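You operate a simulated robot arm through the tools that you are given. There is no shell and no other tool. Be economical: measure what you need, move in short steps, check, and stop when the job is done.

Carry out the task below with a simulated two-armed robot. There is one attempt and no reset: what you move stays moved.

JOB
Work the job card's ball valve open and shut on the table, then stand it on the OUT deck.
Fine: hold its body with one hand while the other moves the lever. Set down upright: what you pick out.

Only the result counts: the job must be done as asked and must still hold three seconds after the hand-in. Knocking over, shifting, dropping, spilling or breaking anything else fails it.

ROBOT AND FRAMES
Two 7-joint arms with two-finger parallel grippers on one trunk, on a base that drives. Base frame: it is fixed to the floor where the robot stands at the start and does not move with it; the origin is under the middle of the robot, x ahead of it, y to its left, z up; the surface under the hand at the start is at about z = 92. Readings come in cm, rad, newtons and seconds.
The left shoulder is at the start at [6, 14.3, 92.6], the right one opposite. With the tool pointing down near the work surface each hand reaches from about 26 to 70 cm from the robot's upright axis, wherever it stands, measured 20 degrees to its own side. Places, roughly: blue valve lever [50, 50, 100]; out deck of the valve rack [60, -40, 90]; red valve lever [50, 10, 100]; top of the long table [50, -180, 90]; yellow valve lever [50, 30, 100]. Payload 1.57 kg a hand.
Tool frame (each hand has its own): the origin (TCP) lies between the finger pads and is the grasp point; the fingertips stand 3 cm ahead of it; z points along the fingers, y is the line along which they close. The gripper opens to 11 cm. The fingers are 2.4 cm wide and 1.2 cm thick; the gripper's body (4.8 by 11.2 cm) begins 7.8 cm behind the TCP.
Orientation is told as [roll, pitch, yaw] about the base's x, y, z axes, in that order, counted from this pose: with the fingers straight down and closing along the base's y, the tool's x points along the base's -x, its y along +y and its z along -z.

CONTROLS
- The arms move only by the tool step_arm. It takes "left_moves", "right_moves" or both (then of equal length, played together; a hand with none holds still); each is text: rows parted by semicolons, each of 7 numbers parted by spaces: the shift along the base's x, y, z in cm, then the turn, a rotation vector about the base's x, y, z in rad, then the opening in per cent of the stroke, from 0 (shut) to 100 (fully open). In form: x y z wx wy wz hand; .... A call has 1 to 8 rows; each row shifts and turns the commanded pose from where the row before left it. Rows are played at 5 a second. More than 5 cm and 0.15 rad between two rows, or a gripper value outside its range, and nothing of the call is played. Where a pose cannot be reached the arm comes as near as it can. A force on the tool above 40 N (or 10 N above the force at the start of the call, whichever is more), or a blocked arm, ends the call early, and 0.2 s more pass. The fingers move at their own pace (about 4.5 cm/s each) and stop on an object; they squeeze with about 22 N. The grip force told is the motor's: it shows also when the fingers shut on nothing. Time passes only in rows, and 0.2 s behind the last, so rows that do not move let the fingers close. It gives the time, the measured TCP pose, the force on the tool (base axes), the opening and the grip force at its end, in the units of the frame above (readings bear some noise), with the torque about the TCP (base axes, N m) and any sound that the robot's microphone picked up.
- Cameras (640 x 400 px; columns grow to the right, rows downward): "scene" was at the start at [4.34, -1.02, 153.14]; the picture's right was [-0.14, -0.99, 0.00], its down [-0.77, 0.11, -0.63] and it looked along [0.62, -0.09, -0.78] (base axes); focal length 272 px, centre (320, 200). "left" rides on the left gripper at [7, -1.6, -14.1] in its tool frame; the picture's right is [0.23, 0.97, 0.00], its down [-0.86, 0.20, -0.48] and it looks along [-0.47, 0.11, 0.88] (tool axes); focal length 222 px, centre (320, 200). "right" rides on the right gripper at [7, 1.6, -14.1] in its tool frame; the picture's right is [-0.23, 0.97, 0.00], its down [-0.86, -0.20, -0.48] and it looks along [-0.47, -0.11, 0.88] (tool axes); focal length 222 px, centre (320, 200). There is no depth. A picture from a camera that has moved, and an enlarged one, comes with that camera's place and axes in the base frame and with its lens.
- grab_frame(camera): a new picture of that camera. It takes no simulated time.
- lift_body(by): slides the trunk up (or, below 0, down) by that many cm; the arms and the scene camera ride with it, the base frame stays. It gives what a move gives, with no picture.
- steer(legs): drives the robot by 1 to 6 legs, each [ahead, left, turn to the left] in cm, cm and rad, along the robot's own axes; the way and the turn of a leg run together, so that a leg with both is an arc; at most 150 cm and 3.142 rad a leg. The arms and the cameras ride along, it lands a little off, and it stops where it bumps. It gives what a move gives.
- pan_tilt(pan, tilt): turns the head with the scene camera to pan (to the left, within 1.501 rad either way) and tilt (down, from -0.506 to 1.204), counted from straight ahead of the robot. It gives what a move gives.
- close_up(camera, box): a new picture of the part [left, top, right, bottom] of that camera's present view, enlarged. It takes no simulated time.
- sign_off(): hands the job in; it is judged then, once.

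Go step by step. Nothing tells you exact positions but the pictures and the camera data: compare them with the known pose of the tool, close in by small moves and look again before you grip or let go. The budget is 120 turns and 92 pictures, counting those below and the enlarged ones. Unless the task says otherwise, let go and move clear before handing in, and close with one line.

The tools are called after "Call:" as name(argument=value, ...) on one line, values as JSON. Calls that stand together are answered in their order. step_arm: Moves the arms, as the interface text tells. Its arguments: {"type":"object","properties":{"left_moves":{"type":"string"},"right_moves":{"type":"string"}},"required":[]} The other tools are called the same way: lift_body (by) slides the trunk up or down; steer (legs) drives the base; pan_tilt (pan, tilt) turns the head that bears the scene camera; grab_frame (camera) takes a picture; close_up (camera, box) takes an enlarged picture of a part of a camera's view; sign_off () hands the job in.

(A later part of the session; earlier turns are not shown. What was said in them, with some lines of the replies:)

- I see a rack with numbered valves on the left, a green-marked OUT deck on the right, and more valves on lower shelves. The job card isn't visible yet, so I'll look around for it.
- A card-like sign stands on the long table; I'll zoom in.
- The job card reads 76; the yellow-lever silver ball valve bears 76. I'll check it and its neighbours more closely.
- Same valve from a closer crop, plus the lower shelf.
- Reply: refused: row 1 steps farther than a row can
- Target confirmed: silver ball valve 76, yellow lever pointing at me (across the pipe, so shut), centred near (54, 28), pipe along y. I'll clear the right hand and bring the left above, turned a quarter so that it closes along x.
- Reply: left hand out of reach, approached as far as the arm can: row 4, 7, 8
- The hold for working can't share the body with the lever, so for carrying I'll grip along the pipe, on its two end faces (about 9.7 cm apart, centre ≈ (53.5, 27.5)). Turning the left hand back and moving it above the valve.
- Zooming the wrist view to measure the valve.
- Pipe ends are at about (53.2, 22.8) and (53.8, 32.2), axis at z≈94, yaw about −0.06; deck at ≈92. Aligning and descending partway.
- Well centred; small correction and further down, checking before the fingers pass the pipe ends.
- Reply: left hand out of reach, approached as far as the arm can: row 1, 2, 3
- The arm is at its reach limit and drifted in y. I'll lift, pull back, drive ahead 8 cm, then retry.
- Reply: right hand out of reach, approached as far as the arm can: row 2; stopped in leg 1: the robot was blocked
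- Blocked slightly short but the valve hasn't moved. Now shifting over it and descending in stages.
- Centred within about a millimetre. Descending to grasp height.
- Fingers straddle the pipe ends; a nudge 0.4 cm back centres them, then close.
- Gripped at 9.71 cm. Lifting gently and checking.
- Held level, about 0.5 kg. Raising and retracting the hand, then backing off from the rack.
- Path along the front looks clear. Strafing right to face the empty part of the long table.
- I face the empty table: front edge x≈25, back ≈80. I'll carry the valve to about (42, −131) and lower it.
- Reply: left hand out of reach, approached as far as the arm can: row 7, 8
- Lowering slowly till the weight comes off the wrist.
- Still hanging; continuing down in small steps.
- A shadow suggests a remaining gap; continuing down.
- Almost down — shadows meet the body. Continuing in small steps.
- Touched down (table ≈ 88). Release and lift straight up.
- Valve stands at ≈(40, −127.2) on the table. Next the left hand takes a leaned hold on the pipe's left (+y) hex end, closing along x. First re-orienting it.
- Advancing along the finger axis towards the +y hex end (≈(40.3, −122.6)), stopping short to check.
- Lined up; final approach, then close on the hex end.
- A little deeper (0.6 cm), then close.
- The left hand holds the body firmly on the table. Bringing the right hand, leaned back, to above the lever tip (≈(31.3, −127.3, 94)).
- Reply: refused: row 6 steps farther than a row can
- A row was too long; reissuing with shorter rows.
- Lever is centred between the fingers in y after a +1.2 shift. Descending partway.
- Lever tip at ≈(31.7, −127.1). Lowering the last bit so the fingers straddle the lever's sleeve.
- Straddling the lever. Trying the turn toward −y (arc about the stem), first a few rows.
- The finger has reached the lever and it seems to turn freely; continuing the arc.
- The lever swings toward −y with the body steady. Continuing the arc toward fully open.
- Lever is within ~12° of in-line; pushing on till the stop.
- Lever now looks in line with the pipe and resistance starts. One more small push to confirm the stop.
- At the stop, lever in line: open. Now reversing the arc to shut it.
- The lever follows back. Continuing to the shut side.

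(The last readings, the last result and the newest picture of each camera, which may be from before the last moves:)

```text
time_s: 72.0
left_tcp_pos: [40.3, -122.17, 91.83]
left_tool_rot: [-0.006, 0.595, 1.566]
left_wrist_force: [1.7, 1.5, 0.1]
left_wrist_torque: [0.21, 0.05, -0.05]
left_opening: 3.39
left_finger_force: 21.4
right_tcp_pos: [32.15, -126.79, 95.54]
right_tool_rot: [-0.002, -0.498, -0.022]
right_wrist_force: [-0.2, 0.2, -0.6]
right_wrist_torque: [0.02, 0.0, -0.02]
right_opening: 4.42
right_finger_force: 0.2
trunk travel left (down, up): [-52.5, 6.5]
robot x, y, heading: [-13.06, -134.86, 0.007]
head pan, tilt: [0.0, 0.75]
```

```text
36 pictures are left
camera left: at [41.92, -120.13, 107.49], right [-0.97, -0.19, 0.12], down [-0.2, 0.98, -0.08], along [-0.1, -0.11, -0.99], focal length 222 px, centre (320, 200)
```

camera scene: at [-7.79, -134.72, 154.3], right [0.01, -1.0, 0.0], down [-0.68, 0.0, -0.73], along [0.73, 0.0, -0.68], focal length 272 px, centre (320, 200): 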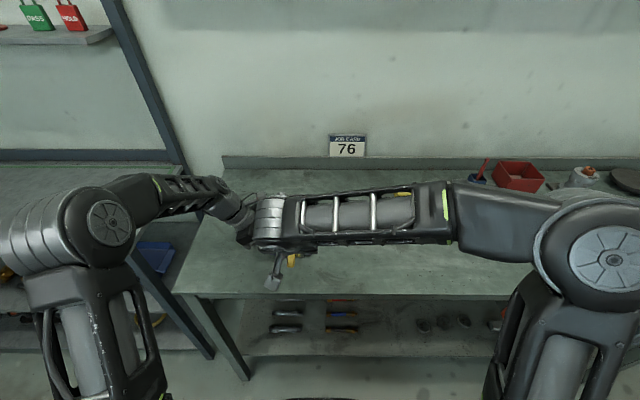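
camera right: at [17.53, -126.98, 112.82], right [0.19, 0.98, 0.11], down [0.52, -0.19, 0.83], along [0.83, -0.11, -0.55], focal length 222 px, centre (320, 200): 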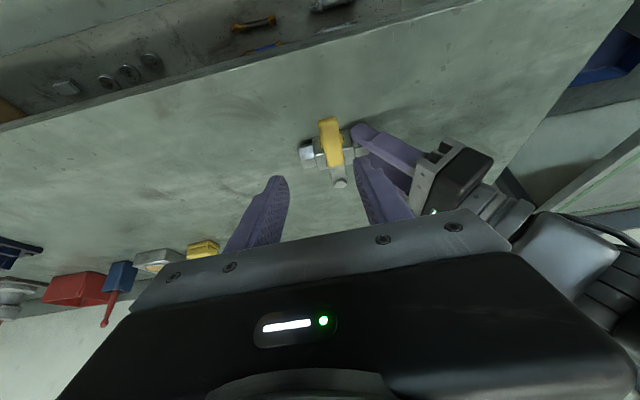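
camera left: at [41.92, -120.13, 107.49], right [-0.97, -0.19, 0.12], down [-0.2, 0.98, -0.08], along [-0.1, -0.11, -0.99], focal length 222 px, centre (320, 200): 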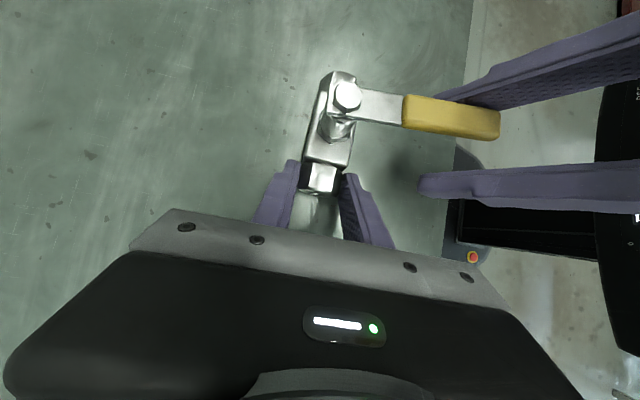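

A few degrees short of the original shut position. Pushing gently to the stop.

Call:
step_arm(right_moves="0 0.3 0 0 0 -0.03 40;0 0.3 0 0 0 -0.03 40;0 0 0 0 0 0 40")

Call:
step_arm(right_moves="0 0.3 0 0 0 -0.03 40;0 0 0 0 0 0 40")

Call:
step_arm(right_moves="0 0.25 0 0 0 -0.03 40;0 0 0 0 0 0 40")

Call:
grab_frame(camera="left")

```text
time_s: 72.8
left_tcp_pos: [40.47, -122.16, 91.74]
left_tool_rot: [-0.005, 0.596, 1.567]
left_wrist_force: [-0.2, 2.4, -0.4]
left_wrist_torque: [0.22, 0.05, 0.0]
left_opening: 3.41
left_finger_force: 21.8
right_tcp_pos: [32.23, -126.21, 95.58]
right_tool_rot: [-0.004, -0.497, -0.085]
right_wrist_force: [-0.2, -0.4, -0.1]
right_wrist_torque: [0.03, -0.01, 0.0]
right_opening: 4.45
right_finger_force: 0.1
trunk travel left (down, up): [-52.5, 6.5]
robot x, y, heading: [-12.66, -134.8, 0.006]
head pan, tilt: [0.0, 0.75]
```

```text
time_s: 73.4
left_tcp_pos: [40.42, -122.21, 91.77]
left_tool_rot: [-0.007, 0.594, 1.568]
left_wrist_force: [0.6, 2.5, -0.1]
left_wrist_torque: [0.14, 0.05, -0.12]
left_opening: 3.39
left_finger_force: 22.0
right_tcp_pos: [32.16, -125.83, 95.54]
right_tool_rot: [-0.004, -0.5, -0.112]
right_wrist_force: [0.1, -1.0, -0.3]
right_wrist_torque: [-0.02, 0.03, 0.01]
right_opening: 4.49
right_finger_force: 1.1
trunk travel left (down, up): [-52.5, 6.5]
robot x, y, heading: [-12.72, -134.82, 0.005]
head pan, tilt: [0.0, 0.75]
```

```text
time_s: 74.0
left_tcp_pos: [40.36, -122.24, 91.69]
left_tool_rot: [-0.004, 0.595, 1.569]
left_wrist_force: [1.2, 3.3, -0.4]
left_wrist_torque: [-0.21, 0.01, -0.43]
left_opening: 3.37
left_finger_force: 22.2
right_tcp_pos: [32.17, -125.63, 95.53]
right_tool_rot: [-0.004, -0.499, -0.144]
right_wrist_force: [0.7, -4.7, 0.2]
right_wrist_torque: [-0.02, -0.06, 0.1]
right_opening: 4.81
right_finger_force: 2.0
trunk travel left (down, up): [-52.5, 6.5]
robot x, y, heading: [-12.8, -134.97, 0.008]
head pan, tilt: [0.0, 0.75]
```

```text
35 pictures are left
camera left: at [41.92, -120.15, 107.5], right [-0.97, -0.19, 0.12], down [-0.2, 0.98, -0.08], along [-0.1, -0.11, -0.99], focal length 222 px, centre (320, 200)
```

left: 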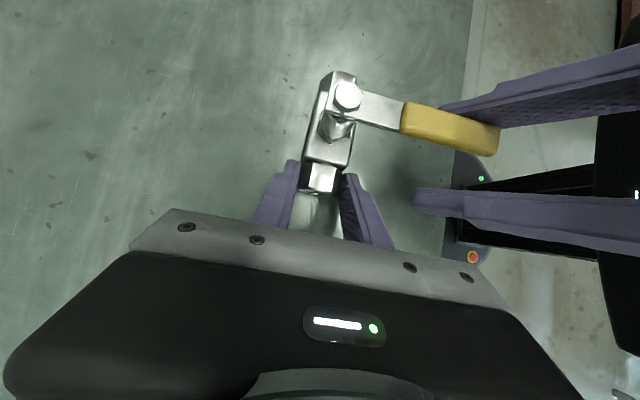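

At the stop; one more nudge to seat it, then back off and take the right hand away.

Call:
step_arm(right_moves="0 0.3 0 0 0 -0.02 40;0 0 0 0 0 0 40")

Call:
step_arm(right_moves="0 -0.9 0 0 0 0.05 50;-0.5 -0.3 0.9 0 0 0 50;-1.5 0 2.5 0 0 0 50;-1.5 0 3 0 0 0 50;-2 -3 3 0 0 0 50;-2 -4 0 0 0 0 50;-2 -4 0 0 0 0 50;0 -4 0 0 0 0 50")

Call:
close_up(camera="scene", box=[200, 160, 400, 285])

Call:
close_up(camera="left", box=[200, 60, 520, 260])

```text
time_s: 74.6
left_tcp_pos: [40.3, -122.14, 91.74]
left_tool_rot: [-0.006, 0.594, 1.566]
left_wrist_force: [-0.1, 5.4, 0.4]
left_wrist_torque: [-0.19, 0.02, -0.71]
left_opening: 3.39
left_finger_force: 22.0
right_tcp_pos: [31.98, -125.44, 95.57]
right_tool_rot: [-0.002, -0.5, -0.165]
right_wrist_force: [0.9, -6.9, -0.4]
right_wrist_torque: [0.01, 0.01, 0.09]
right_opening: 5.01
right_finger_force: 3.2
trunk travel left (down, up): [-52.5, 6.5]
robot x, y, heading: [-13.27, -135.09, 0.004]
head pan, tilt: [0.0, 0.75]
```

```text
time_s: 76.4
left_tcp_pos: [40.29, -122.27, 91.71]
left_tool_rot: [-0.005, 0.598, 1.568]
left_wrist_force: [-0.4, -0.3, 0.5]
left_wrist_torque: [0.17, 0.06, -0.02]
left_opening: 3.41
left_finger_force: 22.2
right_tcp_pos: [22.3, -141.82, 105.13]
right_tool_rot: [-0.003, -0.501, -0.111]
right_wrist_force: [-1.2, 0.3, -0.1]
right_wrist_torque: [0.02, -0.04, -0.03]
right_opening: 5.5
right_finger_force: 0.1
trunk travel left (down, up): [-52.5, 6.5]
robot x, y, heading: [-12.8, -134.37, 0.008]
head pan, tilt: [0.0, 0.75]
```

```text
3.20 times, centred on (300, 222) of scene
camera zoom: at [-7.82, -134.83, 154.29], right [0.01, -1.0, 0.0], down [-0.68, 0.0, -0.73], along [0.73, 0.01, -0.68], focal length 872 px, centre (384, 128)
```

zoom: 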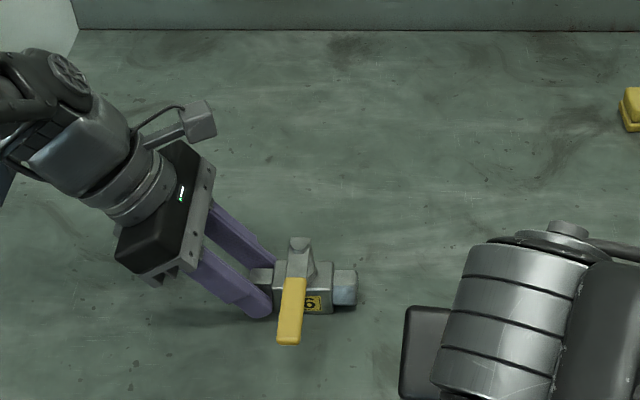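

```text
2.00 times, centred on (360, 160) of left
camera zoom: at [41.89, -120.2, 107.5], right [-0.97, -0.19, 0.12], down [-0.2, 0.98, -0.08], along [-0.1, -0.11, -0.99], focal length 444 px, centre (240, 280)
```

zoom: 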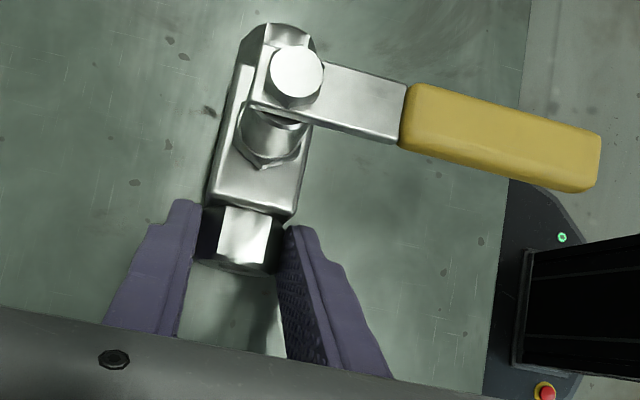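

Opened and shut with the body held. Now the left hand releases, backs out along its axis, and goes back to the fingers-down pose for the carry grip.

Call:
step_arm(left_moves="0 0 0 0 0 0 40;0 0 0 0 0 0 60;0 1.1 1.6 0 0 0 60;0 1.7 2.5 0 0 0 80;0 1.7 2.5 0 0 0 100;0 2.3 3.5 0 0 0 100;0 0 1 0.15 0 0 100;0 0 1 0.15 0 0 100", right_moves="-1 -4 1 0 0 0 50;-1 -4 1 0 0 0 50;-1 -4 0 0 0 0 50;0 -2 0 0 0 0 50;0 0 0 0 0 0 50;0 0 0 0 0 0 50;0 0 0 0 0 0 50;0 0 0 0 0 0 50")

Call:
step_arm(left_moves="0 0 0 0.15 0 0 100;0 0 0 0.15 0 0 100;0 0 0 0 0 -0.145 100;0 0 0 0 0 -0.145 100;0 0 0 0 0 -0.145 100;0 0 0 0 0 -0.145 100;0 0 0 0 0 -0.145 100;0 0 0 0 0 -0.145 100")

Call:
step_arm(left_moves="0 0 0 0 0 -0.145 100;0 0 0 0 0 -0.145 100;0 0 0 0 0 -0.145 100;0 0 0 0 0 -0.145 100;0 -4 0 0 0 -0.12 100;0 -4 0 0 0 0 100;0 -2.5 0 0 0 0 100;0 0 0 0 0 0 100")

Call:
close_up(camera="left", box=[150, 60, 490, 272])

```text
time_s: 78.2
left_tcp_pos: [40.38, -115.46, 103.97]
left_tool_rot: [-0.005, 0.293, 1.566]
left_wrist_force: [0.1, 0.3, 0.0]
left_wrist_torque: [0.04, 0.0, 0.01]
left_opening: 11.01
left_finger_force: 0.0
right_tcp_pos: [19.49, -155.41, 106.95]
right_tool_rot: [-0.002, -0.496, -0.113]
right_wrist_force: [0.0, 0.0, 0.6]
right_wrist_torque: [0.02, 0.04, -0.01]
right_opening: 5.49
right_finger_force: 0.1
trunk travel left (down, up): [-52.5, 6.5]
robot x, y, heading: [-12.91, -134.57, 0.009]
head pan, tilt: [0.0, 0.75]
```

```text
time_s: 80.0
left_tcp_pos: [40.49, -115.47, 103.88]
left_tool_rot: [-0.002, -0.003, 0.694]
left_wrist_force: [0.0, -0.5, 0.2]
left_wrist_torque: [0.02, 0.01, -0.02]
left_opening: 10.98
left_finger_force: 0.0
right_tcp_pos: [19.5, -155.37, 106.99]
right_tool_rot: [-0.003, -0.498, -0.114]
right_wrist_force: [0.6, 0.4, 0.5]
right_wrist_torque: [-0.01, 0.01, 0.02]
right_opening: 5.5
right_finger_force: 0.0
trunk travel left (down, up): [-52.5, 6.5]
robot x, y, heading: [-13.27, -135.09, 0.007]
head pan, tilt: [0.0, 0.75]
```

```text
time_s: 81.8
left_tcp_pos: [40.5, -126.12, 103.91]
left_tool_rot: [-0.003, -0.005, -0.003]
left_wrist_force: [0.5, -0.5, -0.1]
left_wrist_torque: [-0.02, 0.02, -0.02]
left_opening: 11.04
left_finger_force: 0.0
right_tcp_pos: [19.46, -155.59, 107.05]
right_tool_rot: [-0.002, -0.498, -0.113]
right_wrist_force: [0.6, 0.5, 0.0]
right_wrist_torque: [0.02, 0.0, -0.02]
right_opening: 5.49
right_finger_force: 0.0
trunk travel left (down, up): [-52.5, 6.5]
robot x, y, heading: [-13.13, -134.82, 0.007]
head pan, tilt: [0.0, 0.75]
```

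```text
1.88 times, centred on (320, 166) of left
camera zoom: at [33.42, -127.68, 118.11], right [-0.22, 0.97, 0.0], down [0.85, 0.2, 0.48], along [0.47, 0.1, -0.88], focal length 418 px, centre (320, 264)
```

zoom: 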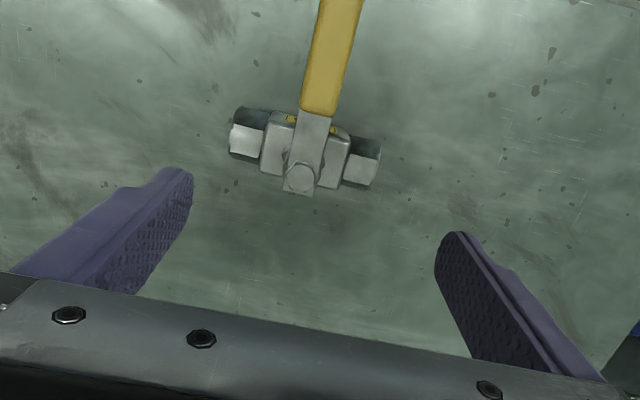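

Valve centre ≈(40.1, −127.35), aligned. Shifting over and descending.

Call:
step_arm(left_moves="-0.4 -1.25 0 0 0 0 100;0 0 -3 0 0 0 100;0 0 -3 0 0 0 100;0 0 -2.4 0 0 0 100;0 0 0 0 0 0 100")

Call:
close_up(camera="left", box=[150, 60, 490, 272])

```text
time_s: 83.0
left_tcp_pos: [40.07, -127.35, 95.67]
left_tool_rot: [-0.004, -0.004, -0.004]
left_wrist_force: [-0.3, 0.1, -0.5]
left_wrist_torque: [-0.04, -0.01, 0.0]
left_opening: 11.01
left_finger_force: 0.0
right_tcp_pos: [19.53, -155.43, 107.08]
right_tool_rot: [-0.003, -0.496, -0.112]
right_wrist_force: [0.3, 0.5, 0.6]
right_wrist_torque: [0.0, -0.02, -0.01]
right_opening: 5.47
right_finger_force: 0.1
trunk travel left (down, up): [-52.5, 6.5]
robot x, y, heading: [-13.17, -135.16, 0.003]
head pan, tilt: [0.0, 0.75]
```

```text
1.88 times, centred on (320, 166) of left
camera zoom: at [32.98, -128.95, 109.75], right [-0.22, 0.97, 0.0], down [0.85, 0.2, 0.48], along [0.47, 0.1, -0.88], focal length 418 px, centre (320, 264)
```

zoom: 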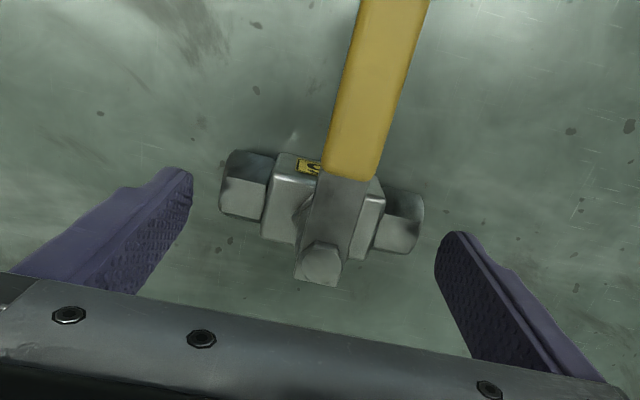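

Same picture as at the first pick. Down to grip height, then close.

Call:
step_arm(left_moves="-0.1 0.05 -1 0 0 0 100;0 0 -1 0 0 0 100;0 0 -1 0 0 0 100;0 0 -0.4 0 0 0 100;0 0 0 0 0 0 100")

Call:
close_up(camera="left", box=[150, 60, 490, 272])

```text
time_s: 84.2
left_tcp_pos: [40.02, -127.3, 92.1]
left_tool_rot: [-0.004, -0.006, -0.004]
left_wrist_force: [0.1, 0.3, 0.1]
left_wrist_torque: [0.0, 0.02, -0.03]
left_opening: 11.01
left_finger_force: 0.1
right_tcp_pos: [19.59, -155.45, 107.07]
right_tool_rot: [-0.004, -0.497, -0.114]
right_wrist_force: [0.1, 0.3, -0.2]
right_wrist_torque: [-0.02, 0.04, 0.01]
right_opening: 5.54
right_finger_force: 0.1
trunk travel left (down, up): [-52.5, 6.5]
robot x, y, heading: [-12.73, -135.1, 0.008]
head pan, tilt: [0.0, 0.75]
```

```text
1.88 times, centred on (320, 166) of left
camera zoom: at [32.85, -128.93, 106.38], right [-0.22, 0.97, 0.0], down [0.85, 0.2, 0.48], along [0.47, 0.1, -0.88], focal length 418 px, centre (320, 264)
```

zoom: 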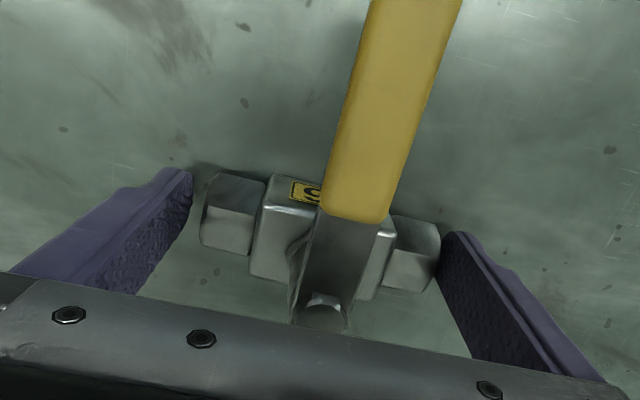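

Well straddled; closing and lifting.

Call:
step_arm(left_moves="0 0 0 0 0 0 80;0 0 0 0 0 0 40;0 0 0 0 0 0 0;0 0 0 0 0 0 0;0 0 0 0 0 0 0")

Call:
step_arm(left_moves="0 0 0.7 0 0 0 0;0 0 1 0 0 0 0;0 0 3 0 0 0 0;0 0 4 0 0 0 0;0 0 4 0 0 0 0;0 0 3 0 0 0 0;0 0 0 0 0 0 0")

Call:
close_up(camera="left", box=[150, 60, 490, 272])

```text
time_s: 85.4
left_tcp_pos: [39.87, -127.27, 92.25]
left_tool_rot: [-0.004, -0.003, -0.003]
left_wrist_force: [-0.6, 1.2, -0.2]
left_wrist_torque: [0.2, 0.03, 0.0]
left_opening: 9.61
left_finger_force: 21.7
right_tcp_pos: [19.44, -155.43, 107.1]
right_tool_rot: [-0.004, -0.497, -0.113]
right_wrist_force: [0.6, 0.1, 0.1]
right_wrist_torque: [0.01, 0.01, 0.0]
right_opening: 5.47
right_finger_force: 0.1
trunk travel left (down, up): [-52.5, 6.5]
robot x, y, heading: [-12.88, -134.88, 0.012]
head pan, tilt: [0.0, 0.75]
```

```text
time_s: 87.0
left_tcp_pos: [39.8, -127.28, 108.06]
left_tool_rot: [-0.004, -0.005, -0.004]
left_wrist_force: [-0.7, -0.3, -5.7]
left_wrist_torque: [-0.02, 0.05, -0.01]
left_opening: 9.61
left_finger_force: 22.0
right_tcp_pos: [19.59, -155.54, 107.02]
right_tool_rot: [-0.003, -0.496, -0.113]
right_wrist_force: [0.7, 0.0, -0.8]
right_wrist_torque: [-0.01, 0.01, 0.0]
right_opening: 5.51
right_finger_force: 0.1
trunk travel left (down, up): [-52.5, 6.5]
robot x, y, heading: [-12.77, -134.71, 0.003]
head pan, tilt: [0.0, 0.75]
```

```text
1.88 times, centred on (320, 166) of left
camera zoom: at [32.78, -128.83, 122.25], right [-0.22, 0.97, 0.0], down [0.85, 0.2, 0.48], along [0.47, 0.1, -0.88], focal length 418 px, centre (320, 264)
```

zoom: 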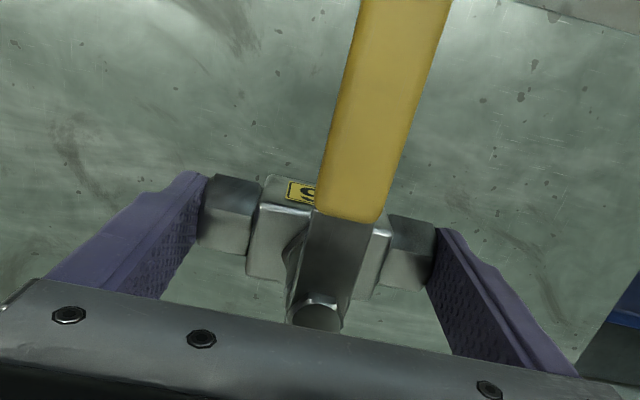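

Held level. Retracting, then driving back left to the OUT deck.

Call:
step_arm(left_moves="-3 2 1 0 0 0 0;-3 3 0 0 0 0 0;-3 3 0 0 0 0 0;-3 3 0 0 0 0 0;-3 3 0 0 0 0 0;-3 3 0 0 0 0 0;0 2 0 0 0 0 0;0 0 0 0 0 0 0")

Call:
steer(legs=[[0, 73, 0], [16, 0, 0]])

Call:
pan_tilt(pan=0.2, tilt=0.85)

Call:
grab_frame(camera="scene")

Call:
grab_frame(camera="left")

```text
time_s: 88.8
left_tcp_pos: [21.9, -108.36, 108.79]
left_tool_rot: [-0.005, -0.005, -0.003]
left_wrist_force: [0.3, 0.3, -5.4]
left_wrist_torque: [0.02, 0.02, -0.01]
left_opening: 9.58
left_finger_force: 21.8
right_tcp_pos: [19.57, -155.48, 107.09]
right_tool_rot: [-0.002, -0.496, -0.114]
right_wrist_force: [-0.4, 0.0, -0.6]
right_wrist_torque: [-0.02, -0.01, -0.01]
right_opening: 5.49
right_finger_force: 0.1
trunk travel left (down, up): [-52.5, 6.5]
robot x, y, heading: [-13.12, -135.05, 0.007]
head pan, tilt: [0.0, 0.75]
```

```text
time_s: 93.7
left_tcp_pos: [37.5, -37.21, 108.8]
left_tool_rot: [-0.003, -0.004, -0.006]
left_wrist_force: [0.5, -0.8, -5.8]
left_wrist_torque: [-0.02, 0.03, 0.02]
left_opening: 9.55
left_finger_force: 21.9
right_tcp_pos: [35.06, -84.25, 106.98]
right_tool_rot: [-0.004, -0.497, -0.114]
right_wrist_force: [-0.1, -0.8, -0.5]
right_wrist_torque: [-0.02, 0.04, -0.01]
right_opening: 5.51
right_finger_force: 0.1
trunk travel left (down, up): [-52.5, 6.5]
robot x, y, heading: [2.39, -63.79, 0.004]
head pan, tilt: [0.0, 0.75]
```

```text
time_s: 94.4
left_tcp_pos: [37.47, -37.01, 108.82]
left_tool_rot: [-0.004, -0.003, -0.005]
left_wrist_force: [0.3, -0.1, -5.5]
left_wrist_torque: [0.01, 0.06, 0.03]
left_opening: 9.59
left_finger_force: 21.7
right_tcp_pos: [34.93, -84.09, 107.07]
right_tool_rot: [-0.002, -0.497, -0.116]
right_wrist_force: [0.6, 0.7, 0.0]
right_wrist_torque: [0.02, -0.02, 0.01]
right_opening: 5.49
right_finger_force: 0.0
trunk travel left (down, up): [-52.5, 6.5]
robot x, y, heading: [2.12, -63.54, -0.001]
head pan, tilt: [0.201, 0.85]
```

```text
28 pictures are left
camera scene: at [6.99, -61.86, 153.49], right [0.2, -0.98, 0.0], down [-0.74, -0.15, -0.66], along [0.65, 0.13, -0.75], focal length 272 px, centre (320, 200)
```

scene: 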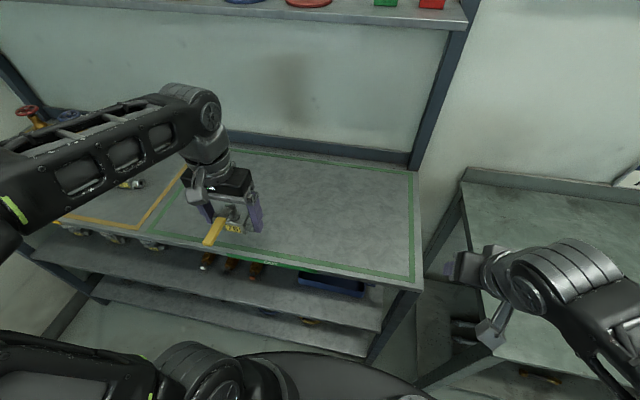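

```text
27 pictures are left
camera left: at [30.32, -38.72, 123.06], right [-0.22, 0.98, 0.0], down [0.85, 0.2, 0.48], along [0.47, 0.1, -0.88], focal length 222 px, centre (320, 200)
```

left: 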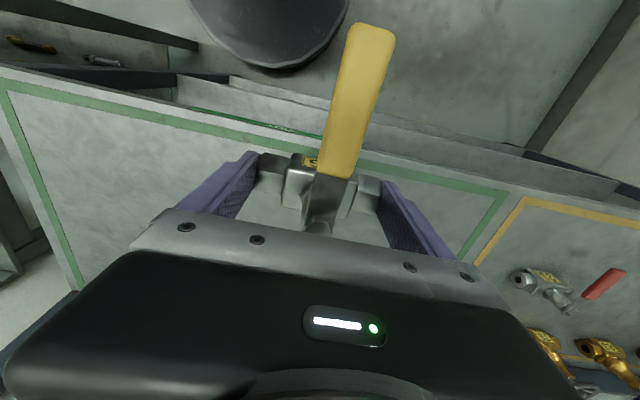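

The OUT deck (x≈39–79, y≈−78…−8) is empty. Driving 5 cm closer and moving the valve over about (55, −41).

Call:
steer(legs=[[4, 0, 0]])

Call:
step_arm(left_moves="3 -1 0 0 0 0 0;3 -1 0 0 0 0 0;3 -1 0 0 0 0 0;3 -1 0 0 0 0 0;2 0 0 0 0 0 0;0 0 -3 0 0 0 0;0 0 -3 0 0 0 0;0 0 0 0 0 0 0")

Call:
grab_frame(camera="scene")

```text
time_s: 95.3
left_tcp_pos: [41.42, -37.12, 108.79]
left_tool_rot: [-0.004, -0.001, -0.007]
left_wrist_force: [0.2, 0.7, -5.3]
left_wrist_torque: [0.03, 0.06, 0.02]
left_opening: 9.6
left_finger_force: 22.3
right_tcp_pos: [38.97, -84.11, 107.05]
right_tool_rot: [-0.003, -0.495, -0.115]
right_wrist_force: [-0.3, 0.0, 0.6]
right_wrist_torque: [-0.01, 0.03, 0.01]
right_opening: 5.48
right_finger_force: 0.0
trunk travel left (down, up): [-52.5, 6.5]
robot x, y, heading: [6.59, -63.51, 0.005]
head pan, tilt: [0.201, 0.85]
```

```text
time_s: 97.1
left_tcp_pos: [55.37, -41.08, 102.88]
left_tool_rot: [-0.003, -0.003, -0.005]
left_wrist_force: [-0.6, -0.2, -5.4]
left_wrist_torque: [0.0, -0.04, -0.03]
left_opening: 9.58
left_finger_force: 21.8
right_tcp_pos: [38.7, -84.11, 107.14]
right_tool_rot: [-0.003, -0.498, -0.114]
right_wrist_force: [-0.5, -0.4, 0.3]
right_wrist_torque: [0.0, -0.05, 0.0]
right_opening: 5.51
right_finger_force: 0.0
trunk travel left (down, up): [-52.5, 6.5]
robot x, y, heading: [6.18, -63.17, -0.001]
head pan, tilt: [0.201, 0.85]
```

```text
26 pictures are left
camera scene: at [10.88, -61.84, 153.49], right [0.2, -0.98, 0.0], down [-0.74, -0.15, -0.66], along [0.65, 0.13, -0.75], focal length 272 px, centre (320, 200)
```

scene: 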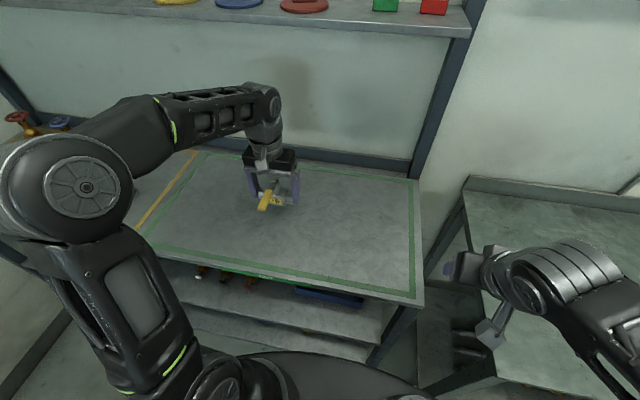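

Well inside the green deck. Lowering to just above contact (expected at TCP z≈96.1).

Call:
step_arm(left_moves="0 0 -2.5 0 0 0 0;0 0 -2.5 0 0 0 0;0 0 -1.1 0 0 0 0;0 0 -0.3 0 0 0 0;0 0 0 0 0 0 0")

Call:
step_arm(left_moves="0 0 -0.2 0 0 0 0;0 0 0 0 0 0 0")

Call:
step_arm(left_moves="0 0 -0.2 0 0 0 0;0 0 0 0 0 0 0")

```text
time_s: 98.3
left_tcp_pos: [55.32, -41.11, 96.35]
left_tool_rot: [-0.004, -0.003, -0.005]
left_wrist_force: [0.0, -0.1, -5.3]
left_wrist_torque: [0.01, -0.03, 0.01]
left_opening: 9.58
left_finger_force: 21.7
right_tcp_pos: [38.78, -84.23, 107.04]
right_tool_rot: [-0.003, -0.498, -0.114]
right_wrist_force: [0.7, -0.4, 0.3]
right_wrist_torque: [0.04, -0.01, 0.02]
right_opening: 5.49
right_finger_force: 0.0
trunk travel left (down, up): [-52.5, 6.5]
robot x, y, heading: [6.35, -63.73, 0.004]
head pan, tilt: [0.201, 0.85]
```

```text
time_s: 98.9
left_tcp_pos: [55.23, -41.16, 96.11]
left_tool_rot: [-0.004, -0.003, -0.005]
left_wrist_force: [0.8, 0.9, -6.4]
left_wrist_torque: [-0.01, 0.02, -0.01]
left_opening: 9.58
left_finger_force: 22.1
right_tcp_pos: [38.74, -84.22, 106.99]
right_tool_rot: [-0.003, -0.498, -0.116]
right_wrist_force: [0.1, -0.4, 0.0]
right_wrist_torque: [0.0, -0.01, 0.01]
right_opening: 5.5
right_finger_force: 0.1
trunk travel left (down, up): [-52.5, 6.5]
robot x, y, heading: [6.81, -63.18, 0.002]
head pan, tilt: [0.201, 0.85]
```

```text
time_s: 99.5
left_tcp_pos: [55.28, -41.15, 96.09]
left_tool_rot: [-0.003, -0.004, -0.005]
left_wrist_force: [-0.3, 0.2, 3.3]
left_wrist_torque: [0.23, 0.1, 0.03]
left_opening: 9.57
left_finger_force: 22.4
right_tcp_pos: [38.79, -84.09, 107.08]
right_tool_rot: [-0.003, -0.499, -0.117]
right_wrist_force: [0.8, 0.0, 0.7]
right_wrist_torque: [0.01, 0.03, 0.01]
right_opening: 5.53
right_finger_force: 0.0
trunk travel left (down, up): [-52.5, 6.5]
robot x, y, heading: [6.28, -63.64, 0.008]
head pan, tilt: [0.201, 0.85]
```

Contact felt. Another millimetre, then release and lift straight up.

Call:
step_arm(left_moves="0 0 -0.15 0 0 0 0;0 0 0 0 0 0 0")

Call:
step_arm(left_moves="0 0 0 0 0 0 60;0 0 0 0 0 0 100;0 0 0 0 0 0 100;0 0 0 0 0 0 100;0 0 1.5 0 0 0 100;0 0 3 0 0 0 100;0 0 4 0 0 0 100;0 0 4 0 0 0 100")

Call:
grab_frame(camera="left")

Call:
step_arm(left_moves="-3 0 0 0 0 0 100;-3 2 0 0 0 0 100;-3 3 0 0 0 0 100;-3 3 0 0 0 0 100;-2 3 0 0 0 0 100;0 0 0 0 0 0 100")

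Call:
grab_frame(camera="scene")

Call:
close_up(camera="scene", box=[220, 150, 348, 230])

```text
time_s: 100.1
left_tcp_pos: [55.29, -41.31, 96.1]
left_tool_rot: [-0.004, -0.007, -0.006]
left_wrist_force: [0.8, 1.1, 14.3]
left_wrist_torque: [0.33, -0.03, -0.19]
left_opening: 9.63
left_finger_force: 21.8
right_tcp_pos: [38.62, -84.32, 107.0]
right_tool_rot: [-0.004, -0.497, -0.117]
right_wrist_force: [-0.3, 0.2, 0.3]
right_wrist_torque: [-0.04, -0.01, -0.02]
right_opening: 5.5
right_finger_force: 0.1
trunk travel left (down, up): [-52.5, 6.5]
robot x, y, heading: [6.41, -63.14, 0.002]
head pan, tilt: [0.201, 0.85]
```

```text
time_s: 101.9
left_tcp_pos: [55.31, -41.16, 108.61]
left_tool_rot: [-0.004, -0.007, -0.006]
left_wrist_force: [-0.4, 0.2, 0.7]
left_wrist_torque: [-0.01, 0.02, 0.05]
left_opening: 11.0
left_finger_force: 0.1
right_tcp_pos: [38.83, -84.19, 107.0]
right_tool_rot: [-0.003, -0.498, -0.115]
right_wrist_force: [-0.5, 0.2, 0.0]
right_wrist_torque: [0.03, 0.01, 0.01]
right_opening: 5.5
right_finger_force: 0.0
trunk travel left (down, up): [-52.5, 6.5]
robot x, y, heading: [6.19, -63.35, 0.004]
head pan, tilt: [0.201, 0.85]
```

```text
25 pictures are left
camera left: at [48.14, -42.73, 122.79], right [-0.22, 0.98, 0.0], down [0.85, 0.2, 0.48], along [0.47, 0.1, -0.88], focal length 222 px, centre (320, 200)
```

left: 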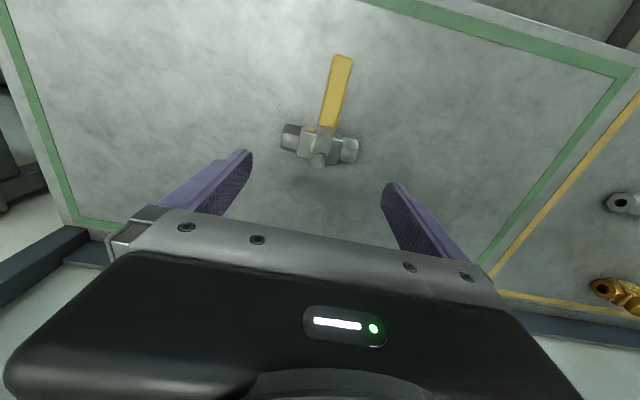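

```text
time_s: 103.3
left_tcp_pos: [41.12, -30.29, 108.79]
left_tool_rot: [-0.004, -0.004, -0.004]
left_wrist_force: [0.5, -0.4, -0.6]
left_wrist_torque: [0.0, 0.07, 0.01]
left_opening: 10.98
left_finger_force: 0.1
right_tcp_pos: [38.78, -84.11, 106.98]
right_tool_rot: [-0.004, -0.497, -0.114]
right_wrist_force: [1.3, 0.0, 0.4]
right_wrist_torque: [-0.02, 0.0, -0.02]
right_opening: 5.49
right_finger_force: 0.0
trunk travel left (down, up): [-52.5, 6.5]
robot x, y, heading: [6.61, -63.46, 0.006]
head pan, tilt: [0.201, 0.85]
```

```text
24 pictures are left
camera scene: at [10.88, -61.88, 153.49], right [0.2, -0.98, 0.0], down [-0.74, -0.15, -0.66], along [0.65, 0.13, -0.75], focal length 272 px, centre (320, 200)
```

scene: 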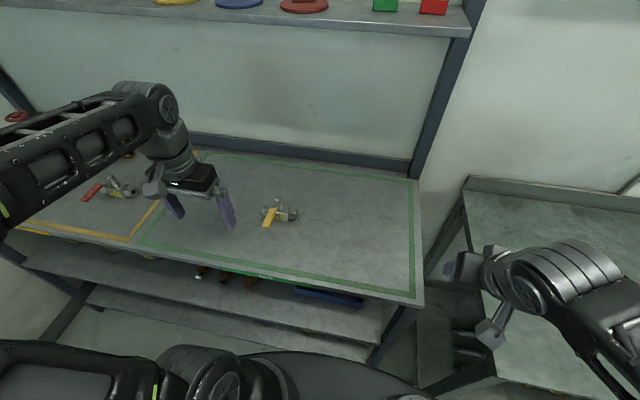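

```text
5.00 times, centred on (284, 190) of scene
camera zoom: at [10.88, -61.88, 153.49], right [0.2, -0.98, 0.0], down [-0.74, -0.15, -0.66], along [0.65, 0.13, -0.75], focal length 1362 px, centre (500, 250)
```

zoom: 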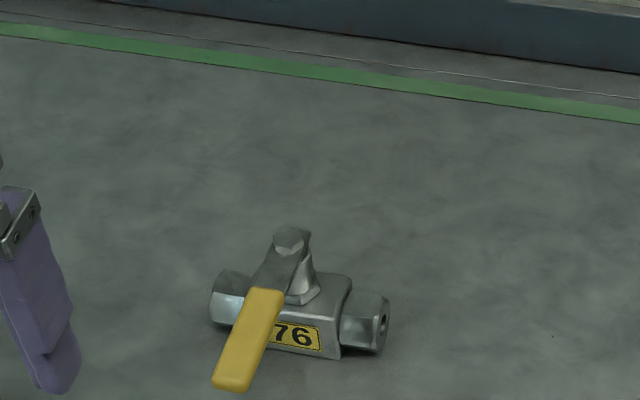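

Valve 76 stands upright and shut well inside the OUT deck, and both hands are clear. Handing in.

Call:
sign_off()

```text
The job is handed in.
```

I worked ball valve 76 (yellow lever, the number on the job card) open and shut on the long table. One hand held the body while the other turned the lever to its stop each way. It now stands upright and shut on the OUT deck, both hands are clear, and the job is handed in.
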